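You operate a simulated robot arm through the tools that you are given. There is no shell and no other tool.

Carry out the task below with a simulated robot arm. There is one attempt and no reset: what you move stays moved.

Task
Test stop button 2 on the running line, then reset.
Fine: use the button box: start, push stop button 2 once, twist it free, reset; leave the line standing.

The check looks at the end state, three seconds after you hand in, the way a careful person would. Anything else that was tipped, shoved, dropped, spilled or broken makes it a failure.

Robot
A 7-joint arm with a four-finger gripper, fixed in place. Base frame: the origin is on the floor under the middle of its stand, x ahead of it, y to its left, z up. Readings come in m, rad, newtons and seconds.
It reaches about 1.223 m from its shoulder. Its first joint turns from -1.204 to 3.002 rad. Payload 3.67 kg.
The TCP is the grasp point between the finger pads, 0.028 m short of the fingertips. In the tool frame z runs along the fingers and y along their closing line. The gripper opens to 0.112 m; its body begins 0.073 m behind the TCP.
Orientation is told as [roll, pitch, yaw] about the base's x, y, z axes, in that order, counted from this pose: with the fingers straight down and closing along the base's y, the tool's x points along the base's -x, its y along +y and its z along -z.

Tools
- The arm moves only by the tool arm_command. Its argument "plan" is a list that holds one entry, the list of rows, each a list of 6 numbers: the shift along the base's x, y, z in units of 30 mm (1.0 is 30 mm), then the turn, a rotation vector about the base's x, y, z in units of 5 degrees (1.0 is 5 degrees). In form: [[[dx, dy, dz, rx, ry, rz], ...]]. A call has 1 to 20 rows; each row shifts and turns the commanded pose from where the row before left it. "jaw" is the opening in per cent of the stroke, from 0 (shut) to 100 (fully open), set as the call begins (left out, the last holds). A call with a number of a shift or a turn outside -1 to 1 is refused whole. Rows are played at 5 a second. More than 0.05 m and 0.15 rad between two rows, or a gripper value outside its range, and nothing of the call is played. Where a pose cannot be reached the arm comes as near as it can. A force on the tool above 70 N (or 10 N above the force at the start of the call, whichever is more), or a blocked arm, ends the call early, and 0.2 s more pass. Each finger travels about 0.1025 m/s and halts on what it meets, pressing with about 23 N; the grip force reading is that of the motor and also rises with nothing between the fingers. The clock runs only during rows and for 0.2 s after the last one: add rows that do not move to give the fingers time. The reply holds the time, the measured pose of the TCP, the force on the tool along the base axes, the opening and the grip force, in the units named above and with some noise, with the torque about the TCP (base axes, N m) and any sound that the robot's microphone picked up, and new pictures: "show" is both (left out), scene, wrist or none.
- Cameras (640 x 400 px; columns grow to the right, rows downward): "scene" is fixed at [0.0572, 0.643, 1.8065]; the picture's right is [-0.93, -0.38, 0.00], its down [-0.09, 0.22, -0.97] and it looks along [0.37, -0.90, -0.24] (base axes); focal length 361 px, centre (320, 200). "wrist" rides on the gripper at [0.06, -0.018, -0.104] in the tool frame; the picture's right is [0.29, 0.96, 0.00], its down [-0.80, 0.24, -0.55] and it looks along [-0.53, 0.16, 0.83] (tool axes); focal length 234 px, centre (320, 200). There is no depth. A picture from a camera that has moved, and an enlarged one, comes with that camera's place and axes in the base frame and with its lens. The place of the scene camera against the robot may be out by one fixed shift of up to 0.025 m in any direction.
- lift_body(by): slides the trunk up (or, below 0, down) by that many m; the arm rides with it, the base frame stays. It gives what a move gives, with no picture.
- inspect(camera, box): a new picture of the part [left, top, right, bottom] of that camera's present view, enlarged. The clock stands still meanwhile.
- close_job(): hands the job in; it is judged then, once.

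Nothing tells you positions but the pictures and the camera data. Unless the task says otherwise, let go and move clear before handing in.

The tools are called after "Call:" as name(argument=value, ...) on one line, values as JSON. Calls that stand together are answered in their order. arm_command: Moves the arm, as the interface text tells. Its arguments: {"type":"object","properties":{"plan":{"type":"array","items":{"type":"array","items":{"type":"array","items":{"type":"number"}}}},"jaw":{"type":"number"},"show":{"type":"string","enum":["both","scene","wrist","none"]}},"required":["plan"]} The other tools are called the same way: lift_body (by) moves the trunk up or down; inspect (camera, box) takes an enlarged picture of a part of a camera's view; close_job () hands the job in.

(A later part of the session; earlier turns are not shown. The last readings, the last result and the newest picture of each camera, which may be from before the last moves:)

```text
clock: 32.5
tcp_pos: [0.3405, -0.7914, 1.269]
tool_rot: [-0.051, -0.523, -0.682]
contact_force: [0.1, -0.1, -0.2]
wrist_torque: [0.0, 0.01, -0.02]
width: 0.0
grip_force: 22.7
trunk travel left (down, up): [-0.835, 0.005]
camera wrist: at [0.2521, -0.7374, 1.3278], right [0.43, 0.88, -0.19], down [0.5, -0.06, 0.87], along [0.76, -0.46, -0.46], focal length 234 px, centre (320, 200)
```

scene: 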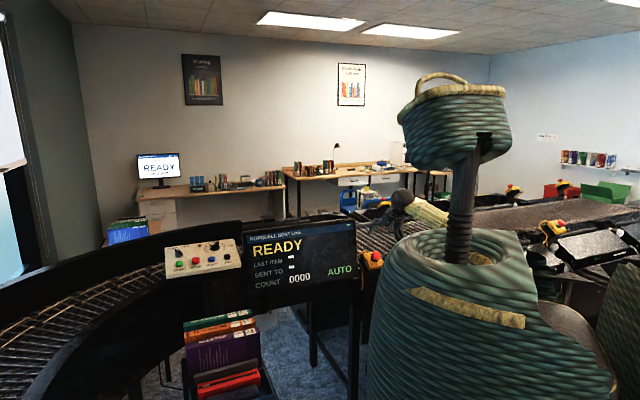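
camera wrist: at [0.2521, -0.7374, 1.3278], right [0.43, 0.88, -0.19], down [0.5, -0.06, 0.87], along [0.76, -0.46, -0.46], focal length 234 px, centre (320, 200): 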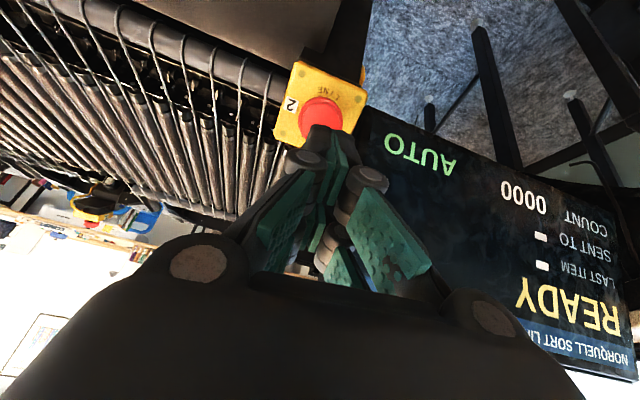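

Call:
inspect(camera="wrist", box=[230, 50, 430, 300])

Call:
inspect(camera="scene", box=[340, 180, 450, 280])

```text
1.60 times, centred on (330, 175) of wrist
camera zoom: at [0.2521, -0.7374, 1.3278], right [0.43, 0.88, -0.19], down [0.5, -0.06, 0.87], along [0.76, -0.46, -0.46], focal length 375 px, centre (304, 240)
```

zoom: 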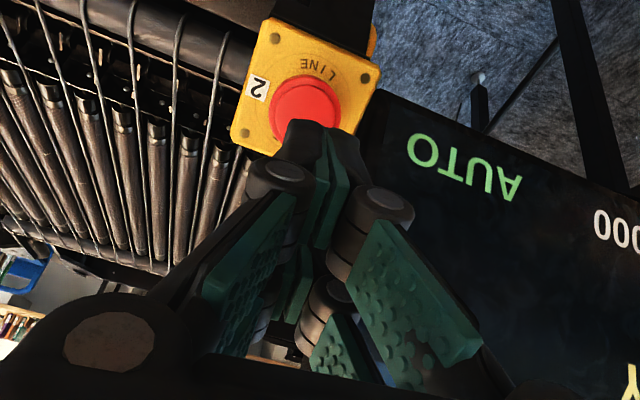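

```text
4.00 times, centred on (395, 230) of scene
camera zoom: at [0.0572, 0.643, 1.8065], right [-0.93, -0.38, 0.0], down [-0.09, 0.22, -0.97], along [0.37, -0.9, -0.24], focal length 1443 px, centre (20, 80)
```

zoom: 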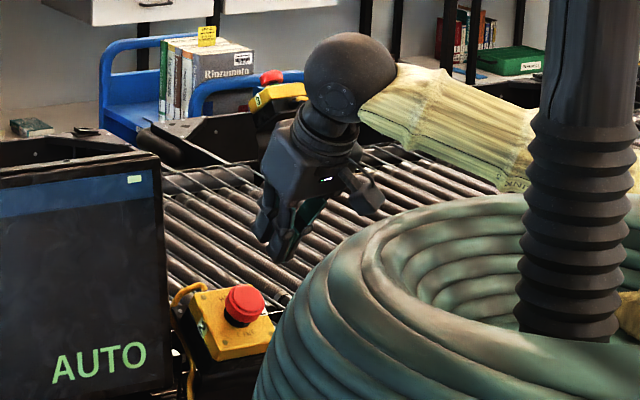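

The closed fingertips form a compact tip (two pairs, roughly 23 × 50 mm), good for pressing. Now I'll back straight out along the button axis, and travel in front of the screen over to the button box for a refined look.

Call:
arm_command(plan=[[[-0.39, 0.39, 0.96, 0, 0, 0], [-0.39, 0.39, 0.96, 0, 0, 0], [-0.2, 0.3, 0.96, 0, 0, 0], [0.93, 0.5, 0.3, 0, 0, 0], [0.93, 0.5, 0.3, 0, 0, 0], [0.93, 0.5, 0.3, 0, 0, 0], [0.93, 0.5, 0.3, 0, 0, 0], [0.93, 0.5, 0.3, 0, 0, 0], [0.93, 0.5, 0.3, 0, 0, 0], [0.83, 1, 0, 0, 0, 0], [0.83, 1, 0, 0, 0, 0], [0.83, 1, 0, 0, 0, 0], [0.83, 1, 0, 0, 0, 0], [0.83, 1, 0, 0, 0, 0], [0.83, 1, 0, 0, 0, 0], [0.83, 1, 0, 0, 0, 0], [0.83, 1, 0, 0, 0, 0], [0.83, 1, 0, 0, 0, 0], [0, 0, 0, 0, 0, 0]]], show="both")

```text
clock: 36.5
tcp_pos: [0.7018, -0.4001, 1.4103]
tool_rot: [-0.05, -0.523, -0.688]
contact_force: [0.8, -0.3, 0.4]
wrist_torque: [0.05, 0.0, 0.03]
width: 0.0
grip_force: 23.4
trunk travel left (down, up): [-0.835, 0.005]
camera wrist: at [0.6127, -0.3454, 1.4686], right [0.43, 0.88, -0.18], down [0.49, -0.06, 0.87], along [0.76, -0.46, -0.46], focal length 234 px, centre (320, 200)
```

scene: 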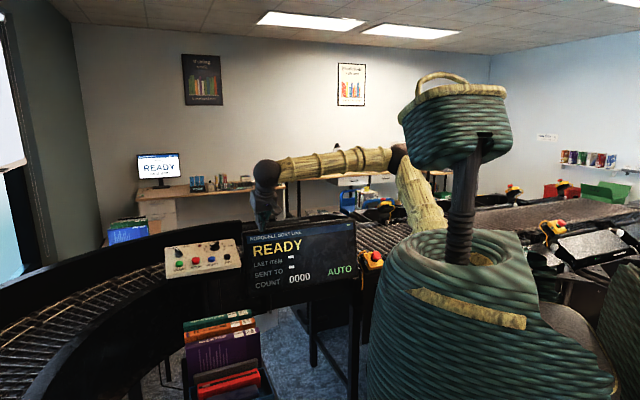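
wrist: 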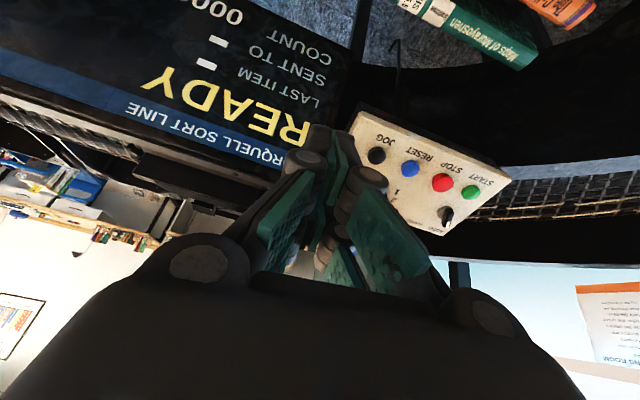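

The box is ahead. I'll continue toward a point in front of and above it, aligned with the START end.

Call:
arm_command(plan=[[[0.95, 0.8, 0, 0, 0, 0], [0.95, 0.8, 0, 0, 0, 0], [0.95, 0.8, 0, 0, 0, 0], [0.95, 0.8, 0, 0, 0, 0], [0.95, 0.8, 0, 0, 0, 0], [0.95, 0.8, 0, 0, 0, 0], [0, 0, 0, 0, 0, 0]]], show="both")

```text
clock: 38.1
tcp_pos: [0.8714, -0.2572, 1.4107]
tool_rot: [-0.048, -0.525, -0.685]
contact_force: [-1.0, 0.3, 0.6]
wrist_torque: [0.03, -0.03, 0.0]
width: 0.0002
grip_force: 22.8
trunk travel left (down, up): [-0.835, 0.005]
camera wrist: at [0.7823, -0.2014, 1.4695], right [0.43, 0.88, -0.18], down [0.49, -0.06, 0.87], along [0.76, -0.46, -0.46], focal length 234 px, centre (320, 200)
```

scene: 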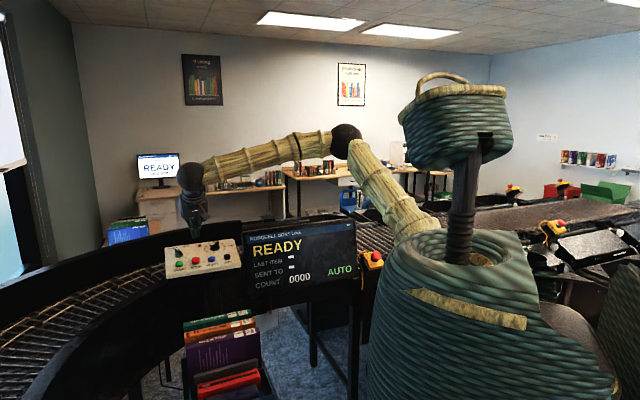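
wrist: 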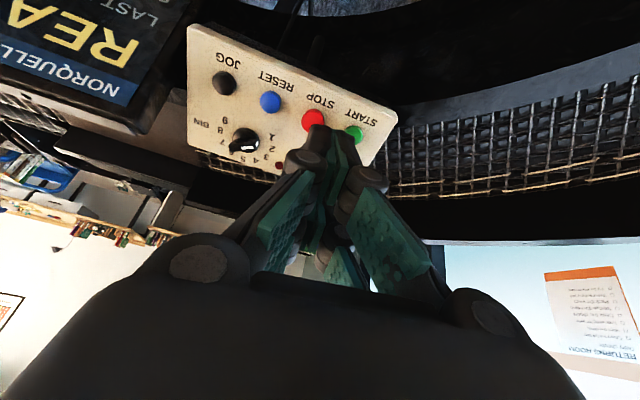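

Call:
inspect(camera="wrist", box=[180, 20, 400, 180])

```text
2.50 times, centred on (290, 100) of wrist
camera zoom: at [0.7823, -0.2014, 1.4695], right [0.43, 0.88, -0.18], down [0.49, -0.06, 0.87], along [0.76, -0.46, -0.46], focal length 585 px, centre (395, 450)
```

zoom: 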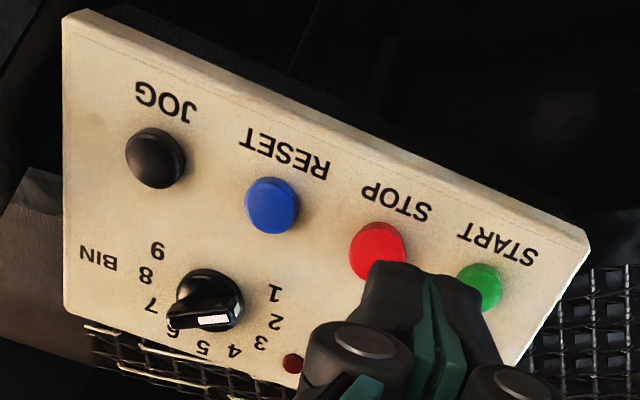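

All box buttons re-triangulate within 2 mm: START (1.003, -0.305, 1.233), RESET (0.917, -0.387, 1.238), and the panel tilts about 22° with buttons standing ~8 mm proud. I'll set the tilt to 22° and go to 5 cm above START, offset slightly to the operator side so the rear finger pair presses and the AUTO knob stays clear.

Call:
arm_command(plan=[[[0, 0, 0, 0.57, 0.57, 0], [0, 0, 0, 0.57, 0.57, 0], [0.683, -0.124, -0.735, 0, 0, 0], [0.683, -0.124, -0.735, 0, 0, 0], [0.683, -0.124, -0.735, 0, 0, 0], [0.683, -0.124, -0.735, 0, 0, 0], [0.683, -0.124, -0.735, 0, 0, 0], [0, 0, 0, 0, 0, 0], [0, 0, 0, 0, 0, 0]]], show="both")

```text
clock: 40.1
tcp_pos: [0.9769, -0.2757, 1.2961]
tool_rot: [-0.036, -0.382, -0.689]
contact_force: [0.5, -0.1, 0.1]
wrist_torque: [-0.02, 0.0, 0.0]
width: 0.0
grip_force: 23.4
trunk travel left (down, up): [-0.835, 0.005]
camera wrist: at [0.8953, -0.2265, 1.3701], right [0.41, 0.9, -0.14], down [0.58, -0.14, 0.8], along [0.7, -0.41, -0.58], focal length 234 px, centre (320, 200)
```

scene: 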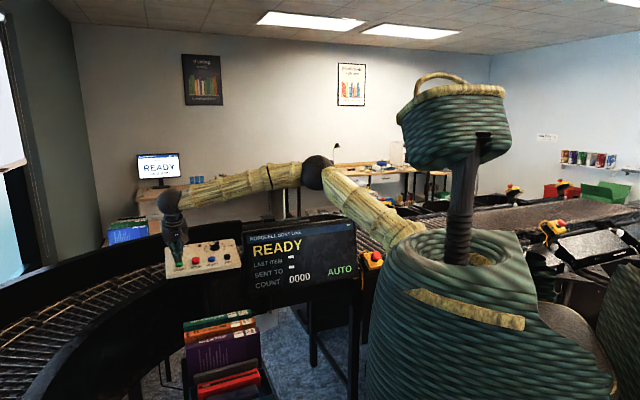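
wrist: 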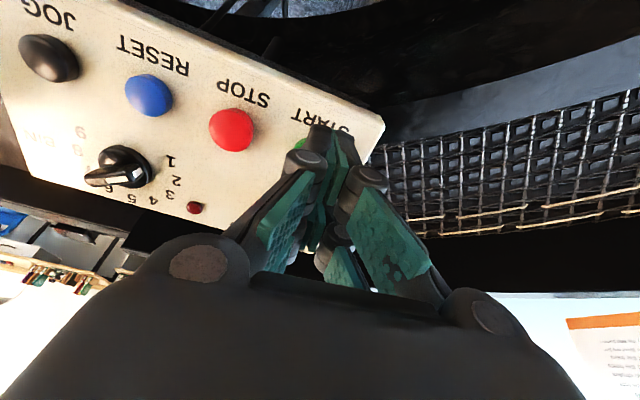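

Call:
inspect(camera="wrist", box=[230, 80, 400, 230])

Call:
inspect(camera="scene", box=[150, 190, 260, 290])

```text
2.67 times, centred on (315, 155) of wrist
camera zoom: at [0.8953, -0.2265, 1.3701], right [0.41, 0.9, -0.14], down [0.58, -0.14, 0.8], along [0.7, -0.41, -0.58], focal length 624 px, centre (333, 320)
```

zoom: 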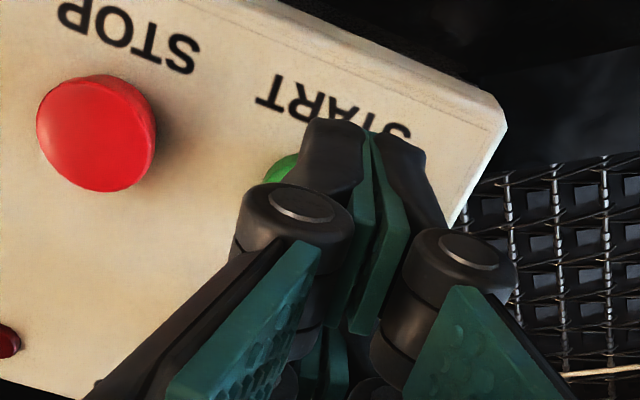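

```text
4.00 times, centred on (205, 240) of scene
camera zoom: at [0.0572, 0.643, 1.8065], right [-0.93, -0.38, 0.0], down [-0.09, 0.22, -0.97], along [0.37, -0.9, -0.24], focal length 1443 px, centre (780, 40)
```

zoom: 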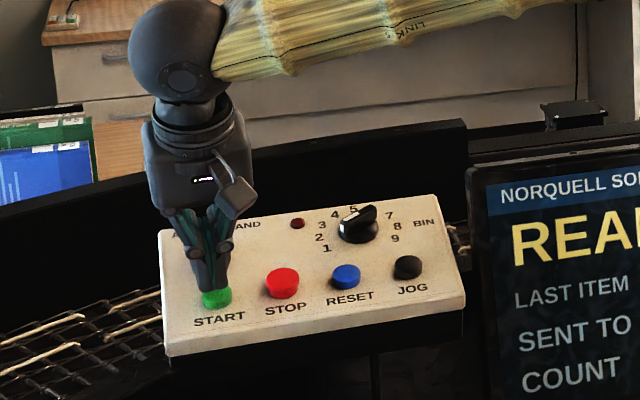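

The tip is lined up over START with the knob clear behind. I'll close most of the gap, then go in small steps.

Call:
arm_command(plan=[[[0.12, -0.16, -0.5, 0, 0, 0], [0.12, -0.16, -0.4, 0, 0, 0], [0, 0, 0, 0, 0, 0]]], show="both")

```text
clock: 40.9
tcp_pos: [0.9845, -0.2846, 1.2709]
tool_rot: [-0.036, -0.385, -0.692]
contact_force: [0.5, -0.7, 0.6]
wrist_torque: [0.0, 0.0, 0.03]
width: 0.0003
grip_force: 23.1
trunk travel left (down, up): [-0.835, 0.005]
camera wrist: at [0.9017, -0.2344, 1.3444], right [0.41, 0.9, -0.14], down [0.58, -0.14, 0.8], along [0.7, -0.41, -0.58], focal length 234 px, centre (320, 200)
```

scene: 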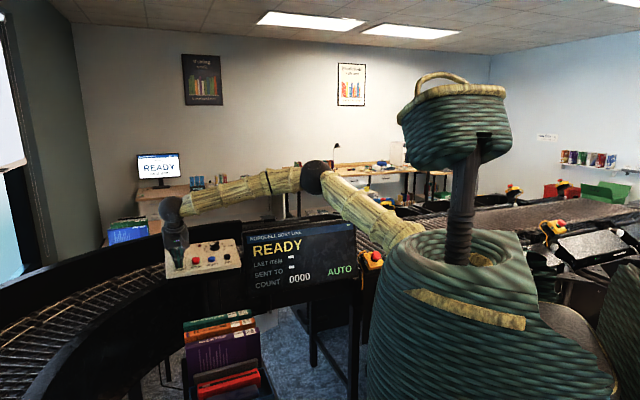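
wrist: 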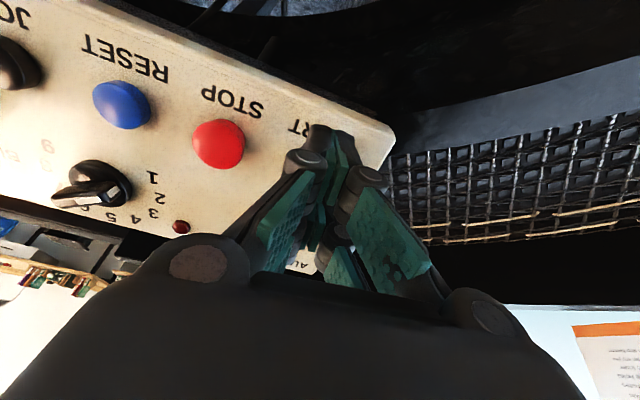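

Call:
arm_command(plan=[[[0.026, -0.026, -0.093, 0, 0, 0], [0.026, -0.026, -0.093, 0, 0, 0], [0.026, -0.026, -0.093, 0, 0, 0], [0.026, -0.026, -0.093, 0, 0, 0]]], show="scene")

Call:
inspect(camera="scene", box=[150, 190, 260, 290])

```text
clock: 41.9
tcp_pos: [0.9868, -0.2868, 1.2588]
tool_rot: [-0.034, -0.384, -0.689]
contact_force: [-1.9, 0.9, 1.4]
wrist_torque: [-0.01, 0.01, -0.01]
width: 0.0
grip_force: 22.7
trunk travel left (down, up): [-0.835, 0.005]
```

scene: 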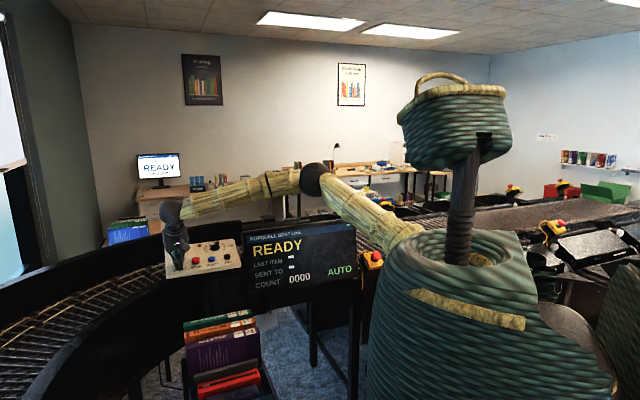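

```text
4.00 times, centred on (205, 240) of scene
camera zoom: at [0.0572, 0.643, 1.8065], right [-0.93, -0.38, 0.0], down [-0.09, 0.22, -0.97], along [0.37, -0.9, -0.24], focal length 1443 px, centre (780, 40)
```

zoom: 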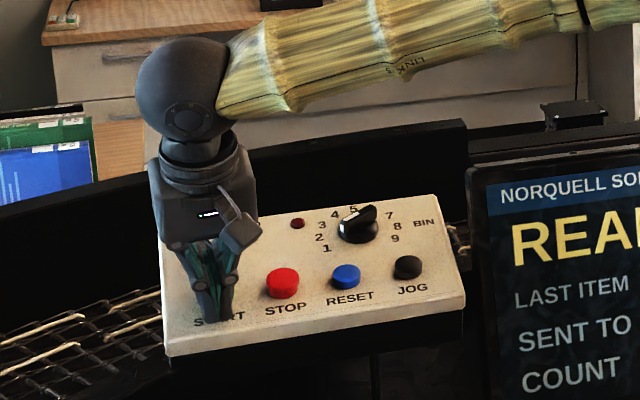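

Barely touching (about 2 N). I'll press on in small steps.

Call:
arm_command(plan=[[[0.018, -0.018, -0.062, 0, 0, 0], [0.018, -0.018, -0.062, 0, 0, 0], [0.018, -0.018, -0.062, 0, 0, 0]]], show="scene")

```text
clock: 42.7
tcp_pos: [0.9873, -0.2879, 1.2574]
tool_rot: [-0.034, -0.386, -0.692]
contact_force: [3.2, 2.6, 17.2]
wrist_torque: [-0.22, -0.27, 0.03]
width: 0.0002
grip_force: 22.2
trunk travel left (down, up): [-0.835, 0.005]
heard: click
```

scene: 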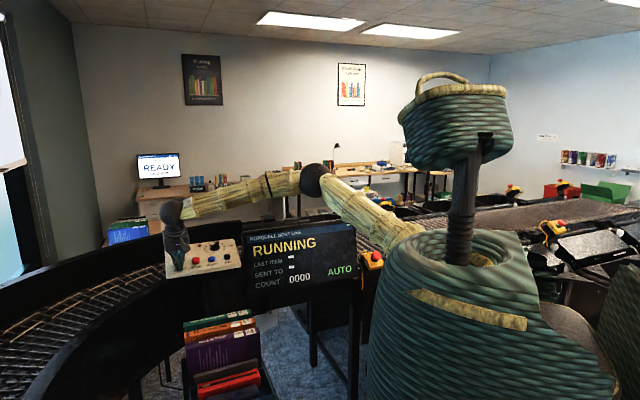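

The screen now says RUNNING after a click. I'll back straight off START and head for stop button 2 along the proven path.

Call:
arm_command(plan=[[[-0.25, 0.25, 0.9, 0, 0, 0], [-0.22, 0.22, 0.8, 0, 0, 0], [-0.86, 0.15, 0.86, 0, 0, 0], [-0.86, 0.15, 0.86, 0, 0, 0], [-0.86, 0.15, 0.86, 0, 0, 0], [-0.86, 0.15, 0.86, 0, 0, 0], [-0.95, -0.8, 0, -0.47, -0.47, 0], [-0.95, -0.8, 0, -0.47, -0.47, 0], [-0.95, -0.8, 0, -0.47, -0.47, 0], [-0.95, -0.8, 0, 0, 0, 0], [-0.95, -0.8, 0, 0, 0, 0], [-0.95, -0.8, 0, 0, 0, 0], [-0.83, -1, 0, 0, 0, 0], [-0.83, -1, 0, 0, 0, 0], [-0.83, -1, 0, 0, 0, 0], [-0.83, -1, 0, 0, 0, 0], [-0.83, -1, 0, 0, 0, 0], [-0.83, -1, 0, 0, 0, 0], [0, 0, 0, 0, 0, 0]]], show="both")

```text
clock: 46.7
tcp_pos: [0.5539, -0.5886, 1.4078]
tool_rot: [-0.052, -0.555, -0.684]
contact_force: [0.8, 0.7, -1.0]
wrist_torque: [-0.01, 0.02, -0.03]
width: 0.0
grip_force: 36.0
trunk travel left (down, up): [-0.835, 0.005]
camera wrist: at [0.4629, -0.532, 1.4641], right [0.43, 0.88, -0.19], down [0.48, -0.04, 0.88], along [0.77, -0.47, -0.44], focal length 234 px, centre (320, 200)
```

scene: 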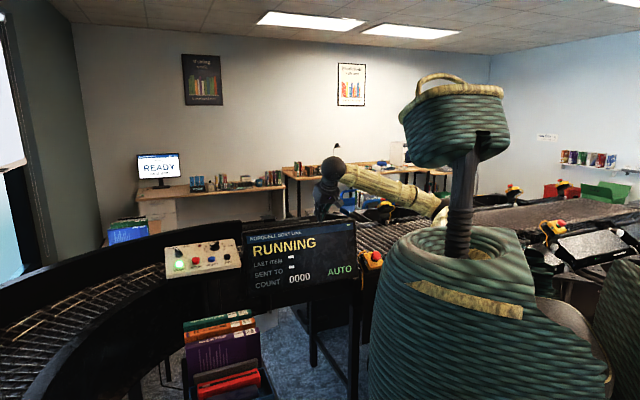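
wrist: 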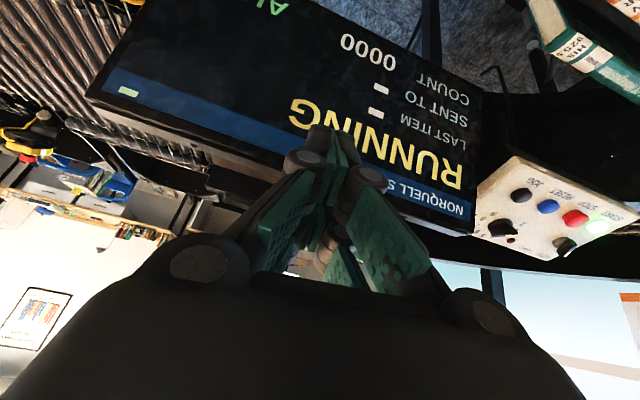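

START is lit and the line runs. Continuing to the pre-press point about 6 cm above stop button 2's head.

Call:
arm_command(plan=[[[-0.84, -0.89, 0, 0, 0, 0], [-0.84, -0.89, 0, 0, 0, 0], [-0.84, -0.89, 0, 0, 0, 0], [-0.93, -0.5, -0.3, 0, 0, 0], [-0.93, -0.5, -0.3, 0, 0, 0], [-0.93, -0.5, -0.3, 0, 0, 0], [-0.93, -0.5, -0.3, 0, 0, 0], [-0.93, -0.5, -0.3, 0, 0, 0], [-0.93, -0.5, -0.3, 0, 0, 0], [0.27, -0.31, -0.85, 0, 0, 0], [0.27, -0.31, -0.85, 0, 0, 0], [0.27, -0.31, -0.85, 0, 0, 0], [0.27, -0.31, -0.85, 0, 0, 0], [0, 0, 0, 0, 0, 0], [0, 0, 0, 0, 0, 0]]], show="both")

```text
clock: 49.9
tcp_pos: [0.3387, -0.7905, 1.2518]
tool_rot: [-0.054, -0.556, -0.683]
contact_force: [-0.3, 0.1, 1.2]
wrist_torque: [-0.01, 0.01, 0.01]
width: 0.0
grip_force: 35.9
trunk travel left (down, up): [-0.835, 0.005]
camera wrist: at [0.2485, -0.7348, 1.3074], right [0.43, 0.88, -0.2], down [0.47, -0.04, 0.88], along [0.77, -0.47, -0.43], focal length 234 px, centre (320, 200)
```

scene: 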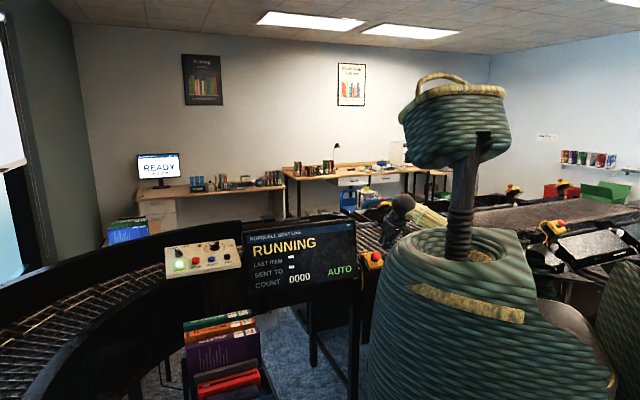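
wrist: 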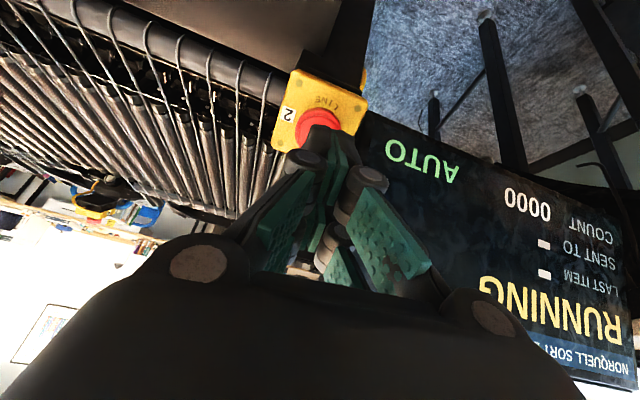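

Call:
inspect(camera="wrist", box=[260, 60, 380, 180])

Call:
inspect(camera="scene", box=[340, 180, 450, 280])

```text
3.33 times, centred on (320, 120) of wrist
camera zoom: at [0.2485, -0.7348, 1.3074], right [0.43, 0.88, -0.2], down [0.47, -0.04, 0.88], along [0.77, -0.47, -0.43], focal length 781 px, centre (320, 467)
```

zoom: 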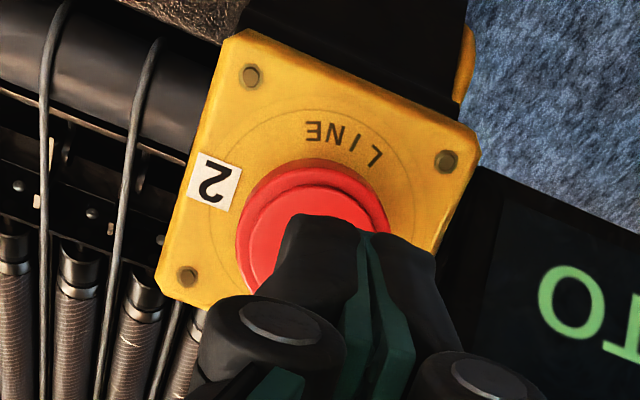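

```text
4.00 times, centred on (395, 230) of scene
camera zoom: at [0.0572, 0.643, 1.8065], right [-0.93, -0.38, 0.0], down [-0.09, 0.22, -0.97], along [0.37, -0.9, -0.24], focal length 1443 px, centre (20, 80)
```

zoom: 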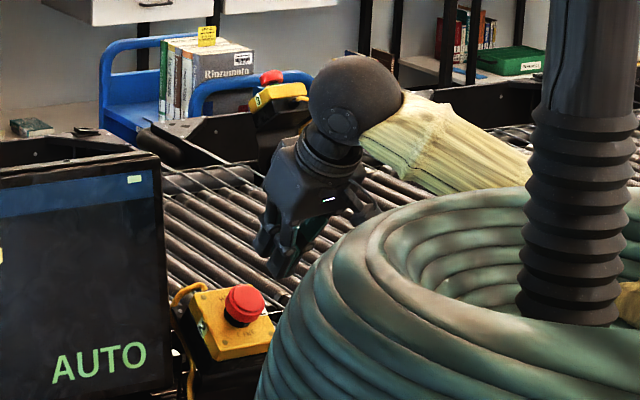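

Well centred. I'll approach 5 cm along the button axis, then press in small steps.

Call:
arm_command(plan=[[[0.36, -0.4, -0.64, 0, 0, 0], [0.312, -0.312, -0.706, 0, 0, 0], [0, 0, 0, 0, 0, 0]]], show="scene")

Call:
inspect(camera="scene", box=[340, 180, 450, 280])

Call:
inspect(camera="wrist", box=[240, 60, 400, 180])

```text
clock: 50.7
tcp_pos: [0.3612, -0.8086, 1.2131]
tool_rot: [-0.057, -0.558, -0.683]
contact_force: [0.6, 0.1, 0.3]
wrist_torque: [0.0, -0.03, -0.01]
width: 0.0
grip_force: 36.0
trunk travel left (down, up): [-0.835, 0.005]
```

scene: 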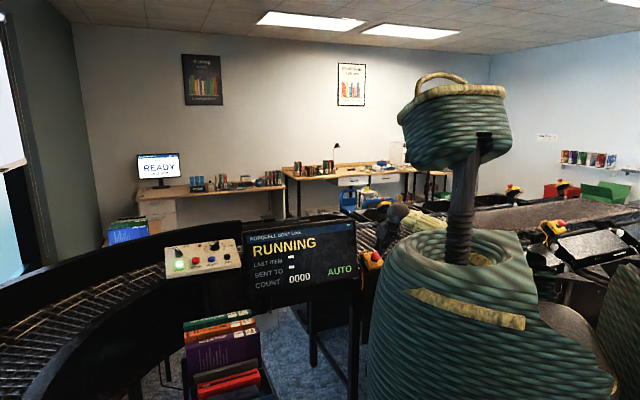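

```text
4.00 times, centred on (395, 230) of scene
camera zoom: at [0.0572, 0.643, 1.8065], right [-0.93, -0.38, 0.0], down [-0.09, 0.22, -0.97], along [0.37, -0.9, -0.24], focal length 1443 px, centre (20, 80)
```

zoom: 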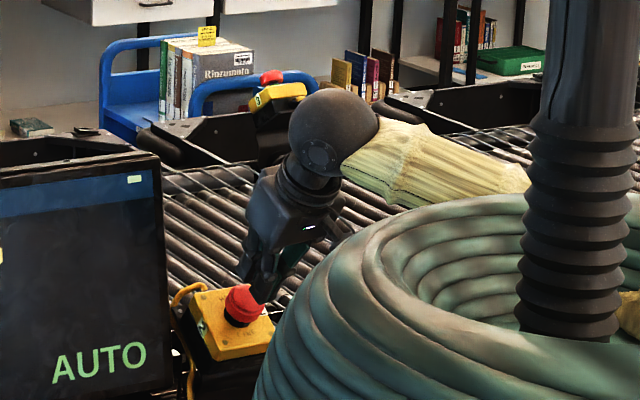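

```text
3.33 times, centred on (320, 120) of wrist
camera zoom: at [0.2699, -0.7524, 1.2688], right [0.43, 0.88, -0.2], down [0.47, -0.04, 0.88], along [0.77, -0.48, -0.43], focal length 781 px, centre (320, 467)
```

zoom: 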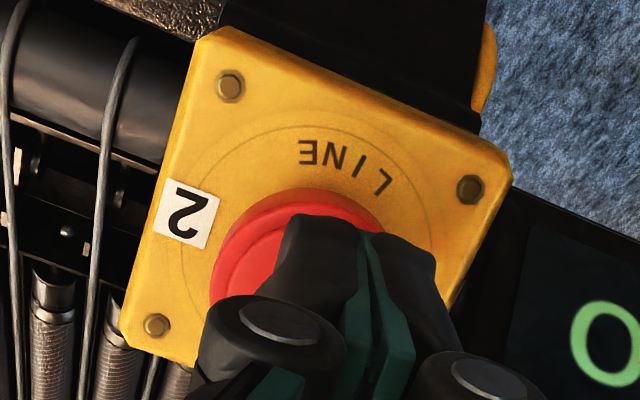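

About 18 mm left; I'll correct a 4 mm sideways offset and close to near contact.

Call:
arm_command(plan=[[[-0.1, -0.1, 0, 0, 0, 0], [0.0375, -0.0375, -0.085, 0, 0, 0], [0.0375, -0.0375, -0.085, 0, 0, 0], [0.0375, -0.0375, -0.085, 0, 0, 0], [0.0375, -0.0375, -0.085, 0, 0, 0]]], show="none")

Call:
inspect(camera="wrist", box=[240, 60, 400, 180])

```text
clock: 51.9
tcp_pos: [0.3621, -0.8178, 1.201]
tool_rot: [-0.054, -0.554, -0.682]
contact_force: [-0.5, 1.1, 0.4]
wrist_torque: [0.0, 0.0, 0.02]
width: 0.0
grip_force: 34.8
trunk travel left (down, up): [-0.835, 0.005]
```

```text
3.33 times, centred on (320, 120) of wrist
camera zoom: at [0.2718, -0.7616, 1.2576], right [0.43, 0.88, -0.2], down [0.47, -0.04, 0.88], along [0.77, -0.47, -0.43], focal length 781 px, centre (320, 467)
```

zoom: 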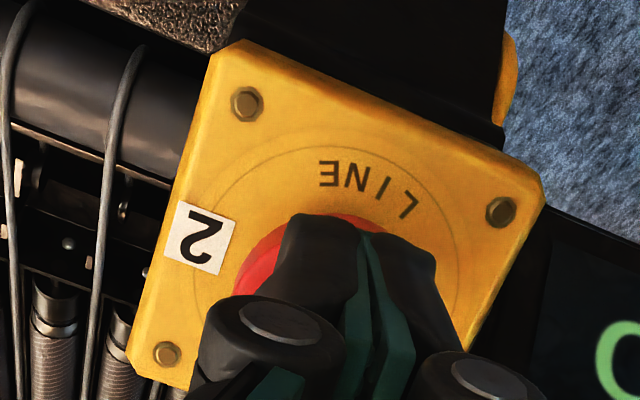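

Tip is right over the head. Now pressing in small steps.

Call:
arm_command(plan=[[[0.0375, -0.0375, -0.085, 0, 0, 0], [0.0375, -0.0375, -0.085, 0, 0, 0], [0.0375, -0.0375, -0.085, 0, 0, 0]]], show="scene")

```text
clock: 52.7
tcp_pos: [0.366, -0.8218, 1.1947]
tool_rot: [-0.055, -0.557, -0.683]
contact_force: [-0.1, 0.3, -0.1]
wrist_torque: [0.02, 0.0, 0.02]
width: 0.0
grip_force: 35.8
trunk travel left (down, up): [-0.835, 0.005]
```

scene: 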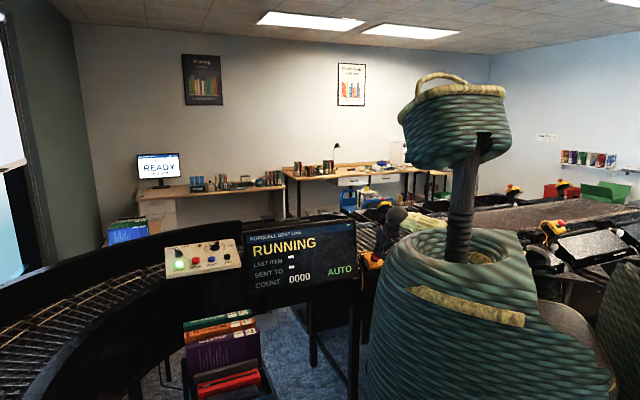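

Call:
arm_command(plan=[[[0.0375, -0.0375, -0.085, 0, 0, 0], [0.0375, -0.0375, -0.085, 0, 0, 0], [0.0375, -0.0375, -0.085, 0, 0, 0]]], show="scene")

Call:
inspect(camera="scene", box=[340, 200, 430, 290])

```text
clock: 53.5
tcp_pos: [0.3681, -0.8211, 1.188]
tool_rot: [-0.055, -0.557, -0.681]
contact_force: [-4.6, 5.9, 10.6]
wrist_torque: [-0.05, -0.2, -0.04]
width: 0.0061
grip_force: 36.2
trunk travel left (down, up): [-0.835, 0.005]
```

scene: 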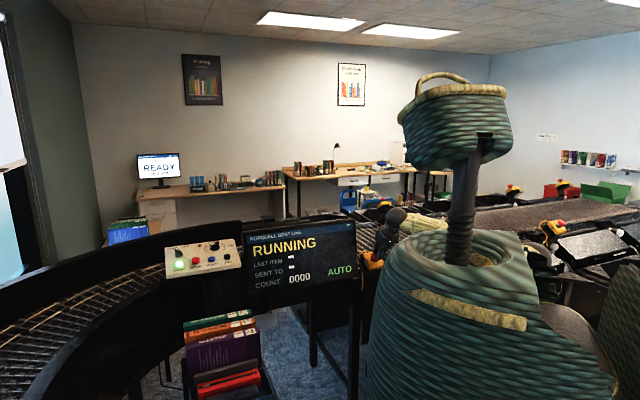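

```text
4.44 times, centred on (385, 245) of scene
camera zoom: at [0.0572, 0.643, 1.8065], right [-0.93, -0.38, 0.0], down [-0.09, 0.22, -0.97], along [0.37, -0.9, -0.24], focal length 1604 px, centre (31, 0)
```

zoom: 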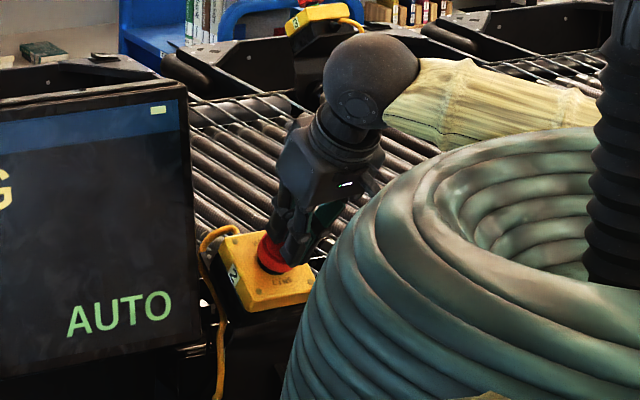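

Contact at about 13 N; the line still runs. Pressing further.

Call:
arm_command(plan=[[[0.0375, -0.0375, -0.085, 0, 0, 0], [0.0375, -0.0375, -0.085, 0, 0, 0]]], show="both")

```text
clock: 54.1
tcp_pos: [0.3692, -0.8226, 1.1846]
tool_rot: [-0.057, -0.562, -0.683]
contact_force: [-14.2, 7.9, 28.7]
wrist_torque: [-0.57, -0.34, 0.09]
width: 0.0059
grip_force: 35.9
trunk travel left (down, up): [-0.835, 0.005]
camera wrist: at [0.2779, -0.7661, 1.2404], right [0.44, 0.88, -0.2], down [0.47, -0.03, 0.88], along [0.77, -0.48, -0.43], focal length 234 px, centre (320, 200)
```

scene: 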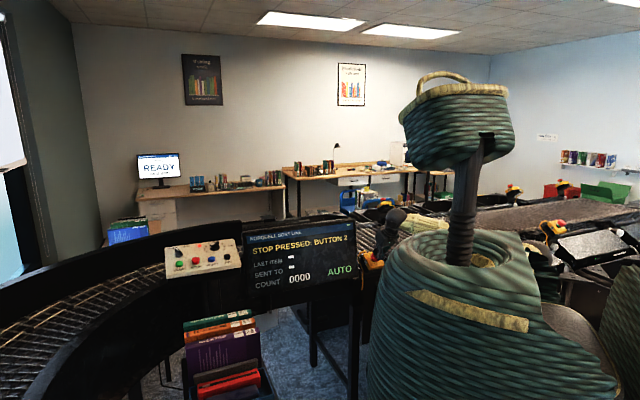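
wrist: 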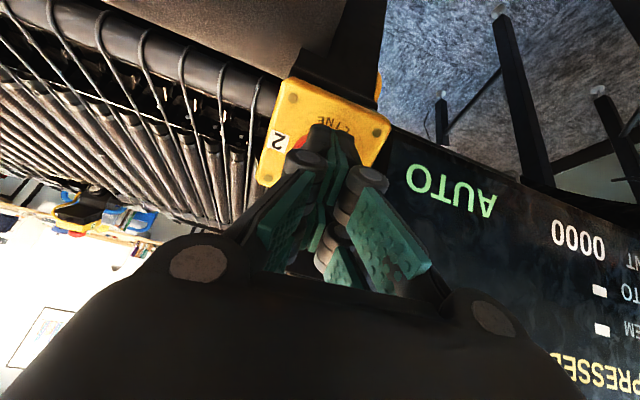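

The screen reads "STOP PRESSED: BUTTON 2". I'll add a slight extra push to be sure it has latched before backing off.

Call:
arm_command(plan=[[[0.025, -0.025, -0.057, 0, 0, 0], [0, 0, 0, 0, 0, 0]]], show="scene")

```text
clock: 54.7
tcp_pos: [0.3693, -0.8232, 1.1842]
tool_rot: [-0.055, -0.564, -0.683]
contact_force: [-14.0, 5.2, 41.6]
wrist_torque: [-0.73, -0.82, -0.17]
width: 0.0062
grip_force: 35.8
trunk travel left (down, up): [-0.835, 0.005]
```

scene: 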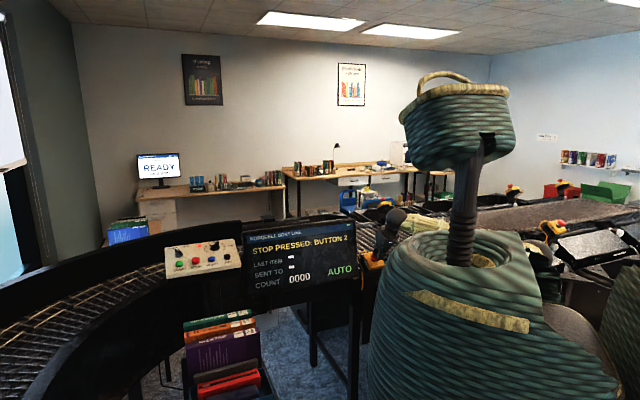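

It's bottomed out, so it should be latched. I'll back off along the axis and look at the head.

Call:
arm_command(plan=[[[-0.29, 0.29, 0.66, 0, 0, 0], [-0.29, 0.29, 0.66, 0, 0, 0], [-0.29, 0.29, 0.66, 0, 0, 0], [-0.29, 0.29, 0.66, 0, 0, 0], [0, 0, 0, 0, 0, 0], [0, 0, 0, 0, 0, 0], [0, 0, 0, 0, 0, 0]]], jaw=100, show="both")

Call:
inspect(camera="wrist", box=[250, 50, 390, 190])

Call:
inspect(camera="scene", box=[230, 200, 430, 300])

```text
clock: 56.3
tcp_pos: [0.3376, -0.787, 1.2629]
tool_rot: [-0.056, -0.561, -0.682]
contact_force: [0.2, -1.0, -0.5]
wrist_torque: [0.03, 0.04, 0.01]
width: 0.112
grip_force: 0.0
trunk travel left (down, up): [-0.835, 0.005]
camera wrist: at [0.2471, -0.7295, 1.3187], right [0.43, 0.88, -0.2], down [0.47, -0.03, 0.88], along [0.77, -0.48, -0.43], focal length 234 px, centre (320, 200)
```

scene: 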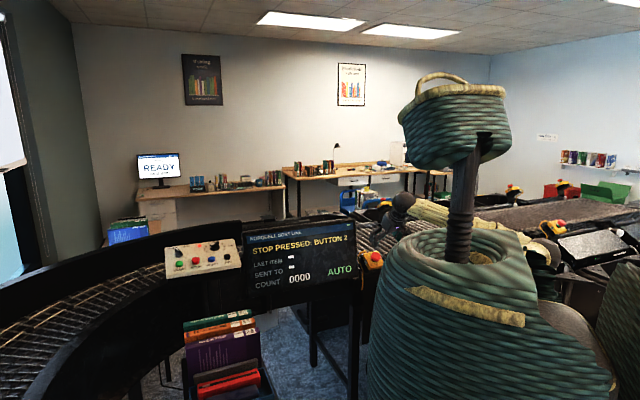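
wrist: 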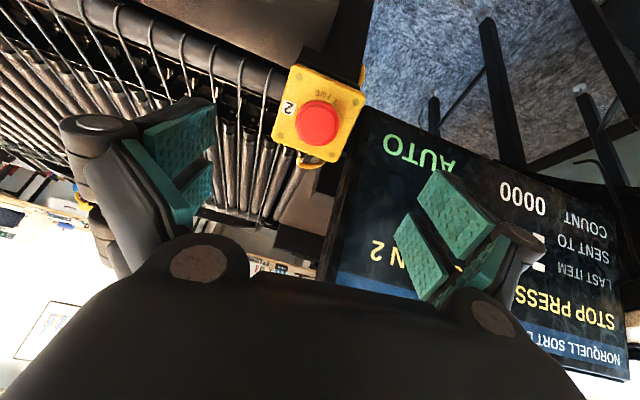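

```text
2.86 times, centred on (320, 120) of wrist
camera zoom: at [0.2471, -0.7295, 1.3187], right [0.43, 0.88, -0.2], down [0.47, -0.03, 0.88], along [0.77, -0.48, -0.43], focal length 669 px, centre (320, 429)
```

zoom: 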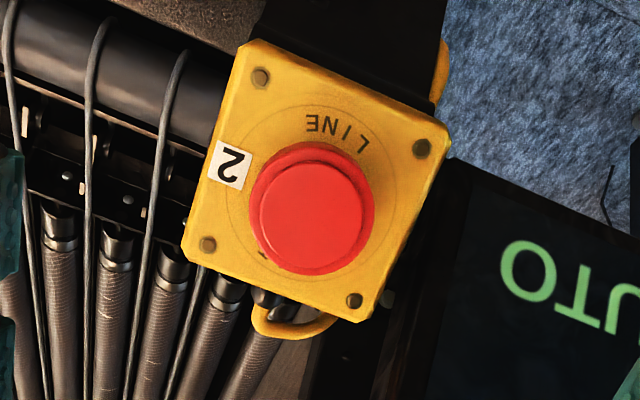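

```text
3.20 times, centred on (330, 250) of scene
camera zoom: at [0.0572, 0.643, 1.8065], right [-0.93, -0.38, 0.0], down [-0.09, 0.22, -0.97], along [0.37, -0.9, -0.24], focal length 1155 px, centre (288, 40)
```

zoom: 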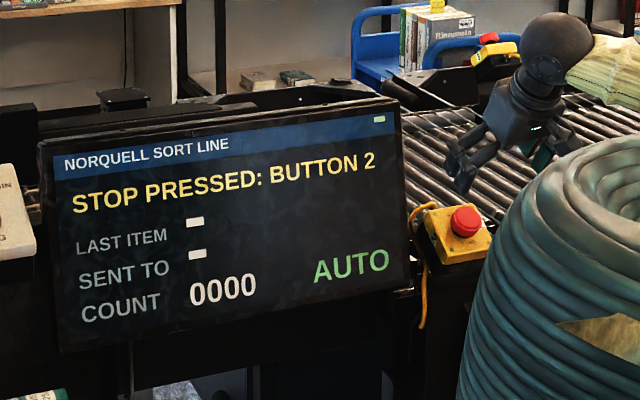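

Latched: the head sits lower and the screen holds "STOP PRESSED: BUTTON 2". Next I'll set the jaw to about 67 mm and come down around the head to grip it.

Call:
arm_command(plan=[[[0.31, -0.35, -0.74, 0, 0, 0], [0.31, -0.35, -0.74, 0, 0, 0], [0.31, -0.35, -0.74, 0, 0, 0], [0, 0, 0, 0, 0, 0]]], jaw=62, show="both")

Call:
inspect(camera="wrist", box=[220, 60, 420, 260])

Call:
inspect(camera="scene", box=[340, 200, 430, 290])

```text
clock: 57.3
tcp_pos: [0.365, -0.828, 1.1889]
tool_rot: [-0.049, -0.554, -0.685]
contact_force: [-0.6, 1.1, -0.3]
wrist_torque: [-0.04, -0.02, 0.03]
width: 0.0694
grip_force: 0.1
trunk travel left (down, up): [-0.835, 0.005]
camera wrist: at [0.2736, -0.7717, 1.2462], right [0.43, 0.88, -0.19], down [0.47, -0.04, 0.88], along [0.77, -0.47, -0.43], focal length 234 px, centre (320, 200)
```

scene: 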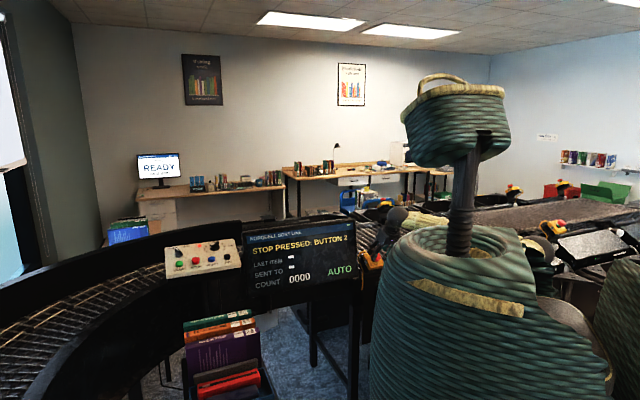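
wrist: 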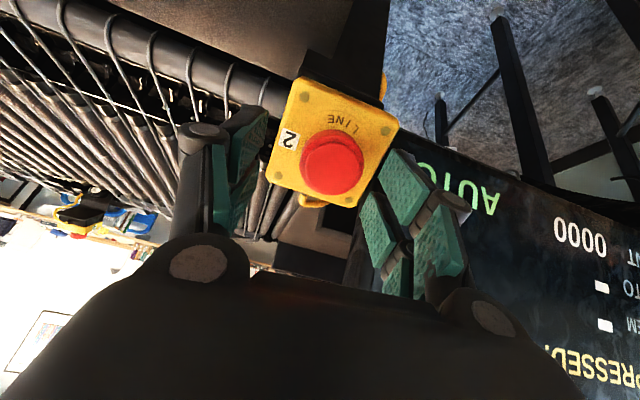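

```text
2.00 times, centred on (320, 160) of wrist
camera zoom: at [0.2736, -0.7717, 1.2462], right [0.43, 0.88, -0.19], down [0.47, -0.04, 0.88], along [0.77, -0.47, -0.43], focal length 468 px, centre (320, 280)
```

zoom: 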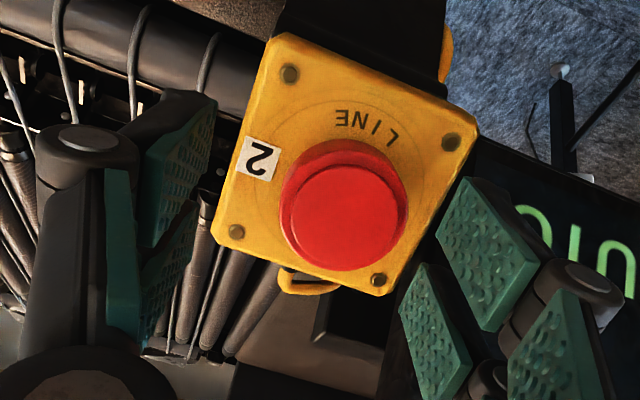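

```text
4.44 times, centred on (385, 245) of scene
camera zoom: at [0.0572, 0.643, 1.8065], right [-0.93, -0.38, 0.0], down [-0.09, 0.22, -0.97], along [0.37, -0.9, -0.24], focal length 1604 px, centre (31, 0)
```

zoom: 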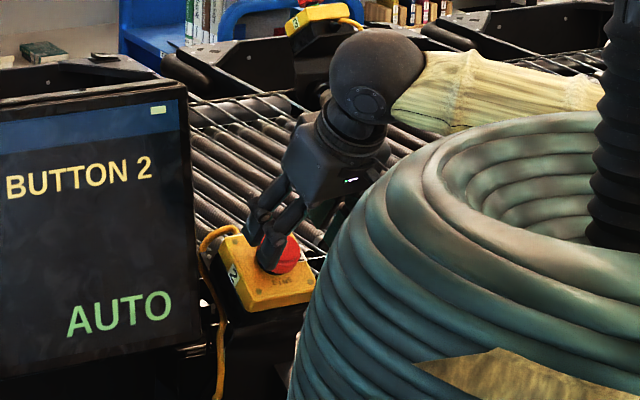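

The head is about 8 mm toward the right finger. I'll centre on it and then lower the pads around the head.

Call:
arm_command(plan=[[[0.19, 0.19, 0, 0, 0, 0], [0.08, -0.08, -0.184, 0, 0, 0], [0.08, -0.08, -0.184, 0, 0, 0], [0, 0, 0, 0, 0, 0], [0, 0, 0, 0, 0, 0]]], show="both")

Call:
inspect(camera="wrist", box=[220, 60, 420, 260])

```text
clock: 58.5
tcp_pos: [0.3753, -0.817, 1.1841]
tool_rot: [-0.058, -0.559, -0.678]
contact_force: [0.9, -0.7, -0.9]
wrist_torque: [-0.01, 0.0, 0.03]
width: 0.0692
grip_force: 0.0
trunk travel left (down, up): [-0.835, 0.005]
camera wrist: at [0.2847, -0.7612, 1.2397], right [0.43, 0.88, -0.2], down [0.47, -0.03, 0.88], along [0.77, -0.48, -0.43], focal length 234 px, centre (320, 200)
```

scene: 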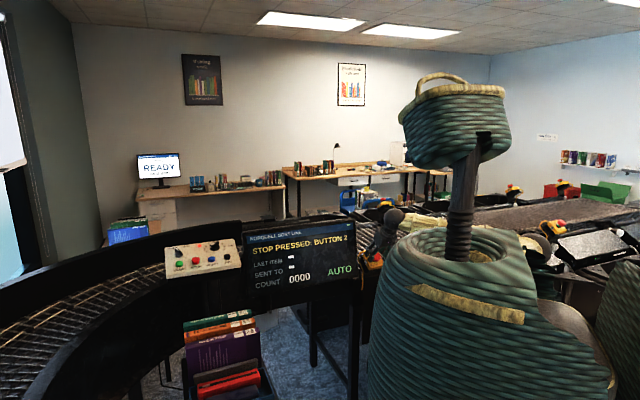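
wrist: 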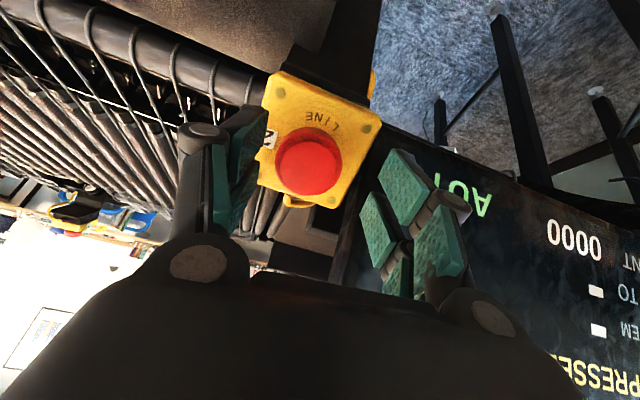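

```text
2.00 times, centred on (320, 160) of wrist
camera zoom: at [0.2847, -0.7612, 1.2397], right [0.43, 0.88, -0.2], down [0.47, -0.03, 0.88], along [0.77, -0.48, -0.43], focal length 468 px, centre (320, 280)
```

zoom: 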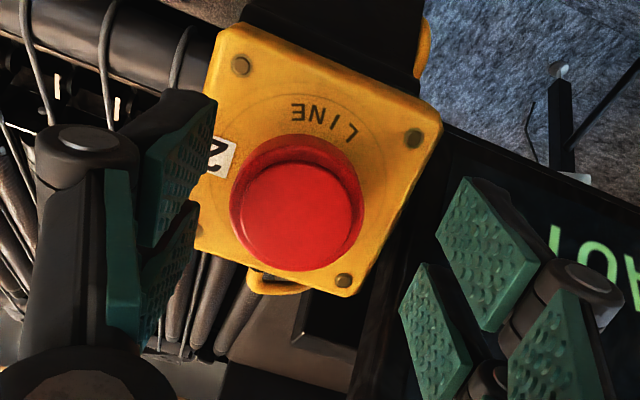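

That reading has settled; the head is now about 6 mm to the left of centre. I'll correct and lower the pads to mid-head.

Call:
arm_command(plan=[[[-0.15, -0.17, 0, 0, 0, 0], [0.07, -0.07, -0.155, 0, 0, 0], [0.07, -0.07, -0.155, 0, 0, 0], [0, 0, 0, 0, 0, 0], [0, 0, 0, 0, 0, 0], [0, 0, 0, 0, 0, 0]]], show="both")

Call:
inspect(camera="wrist", box=[220, 60, 420, 260])

Call:
inspect(camera="scene", box=[340, 200, 430, 290])

```text
clock: 59.9
tcp_pos: [0.3747, -0.8353, 1.1702]
tool_rot: [-0.053, -0.554, -0.684]
contact_force: [-0.3, 0.3, -1.0]
wrist_torque: [-0.02, -0.03, 0.04]
width: 0.0691
grip_force: 0.1
trunk travel left (down, up): [-0.835, 0.005]
camera wrist: at [0.2838, -0.7779, 1.2269], right [0.43, 0.88, -0.19], down [0.47, -0.04, 0.88], along [0.77, -0.47, -0.43], focal length 234 px, centre (320, 200)
```

scene: 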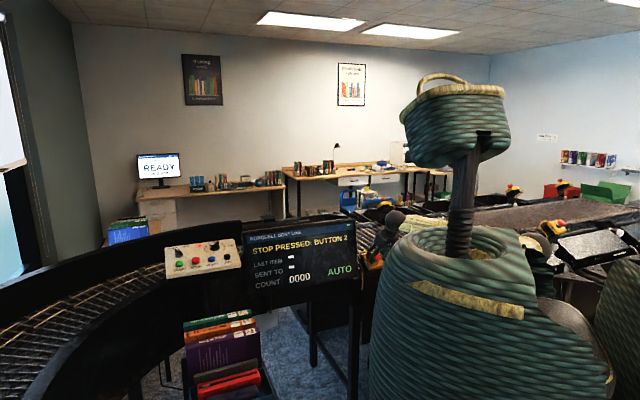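
wrist: 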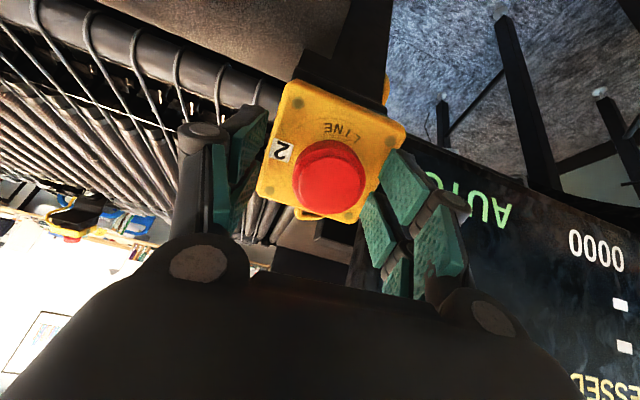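

```text
2.00 times, centred on (320, 160) of wrist
camera zoom: at [0.2838, -0.7779, 1.2269], right [0.43, 0.88, -0.19], down [0.47, -0.04, 0.88], along [0.77, -0.47, -0.43], focal length 468 px, centre (320, 280)
```

zoom: 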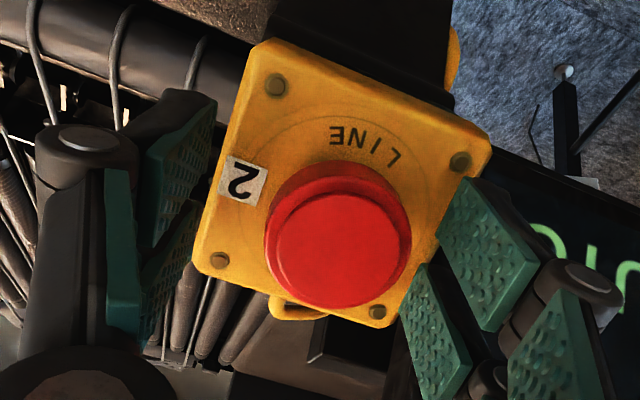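

```text
4.44 times, centred on (385, 245) of scene
camera zoom: at [0.0572, 0.643, 1.8065], right [-0.93, -0.38, 0.0], down [-0.09, 0.22, -0.97], along [0.37, -0.9, -0.24], focal length 1604 px, centre (31, 0)
```

zoom: 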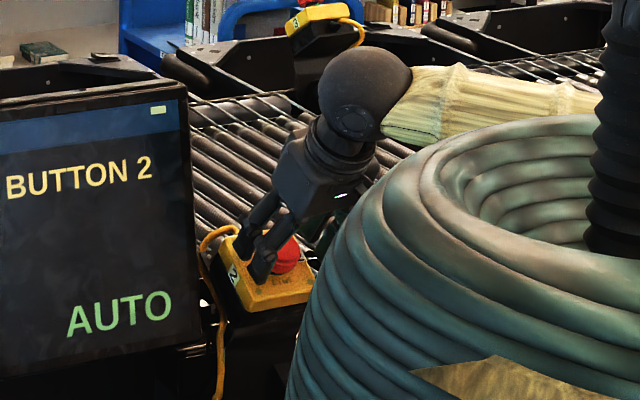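

The hand settled a few mm off from where I expected, so I'll hold still a moment to see whether it drifts.

Call:
arm_command(plan=[[[0, 0, 0, 0, 0, 0], [0, 0, 0, 0, 0, 0], [0, 0, 0, 0, 0, 0]]], show="none")

```text
clock: 60.7
tcp_pos: [0.3741, -0.8313, 1.1735]
tool_rot: [-0.056, -0.556, -0.681]
contact_force: [0.6, -0.1, 0.3]
wrist_torque: [0.0, -0.03, -0.01]
width: 0.0695
grip_force: 0.1
trunk travel left (down, up): [-0.835, 0.005]
```

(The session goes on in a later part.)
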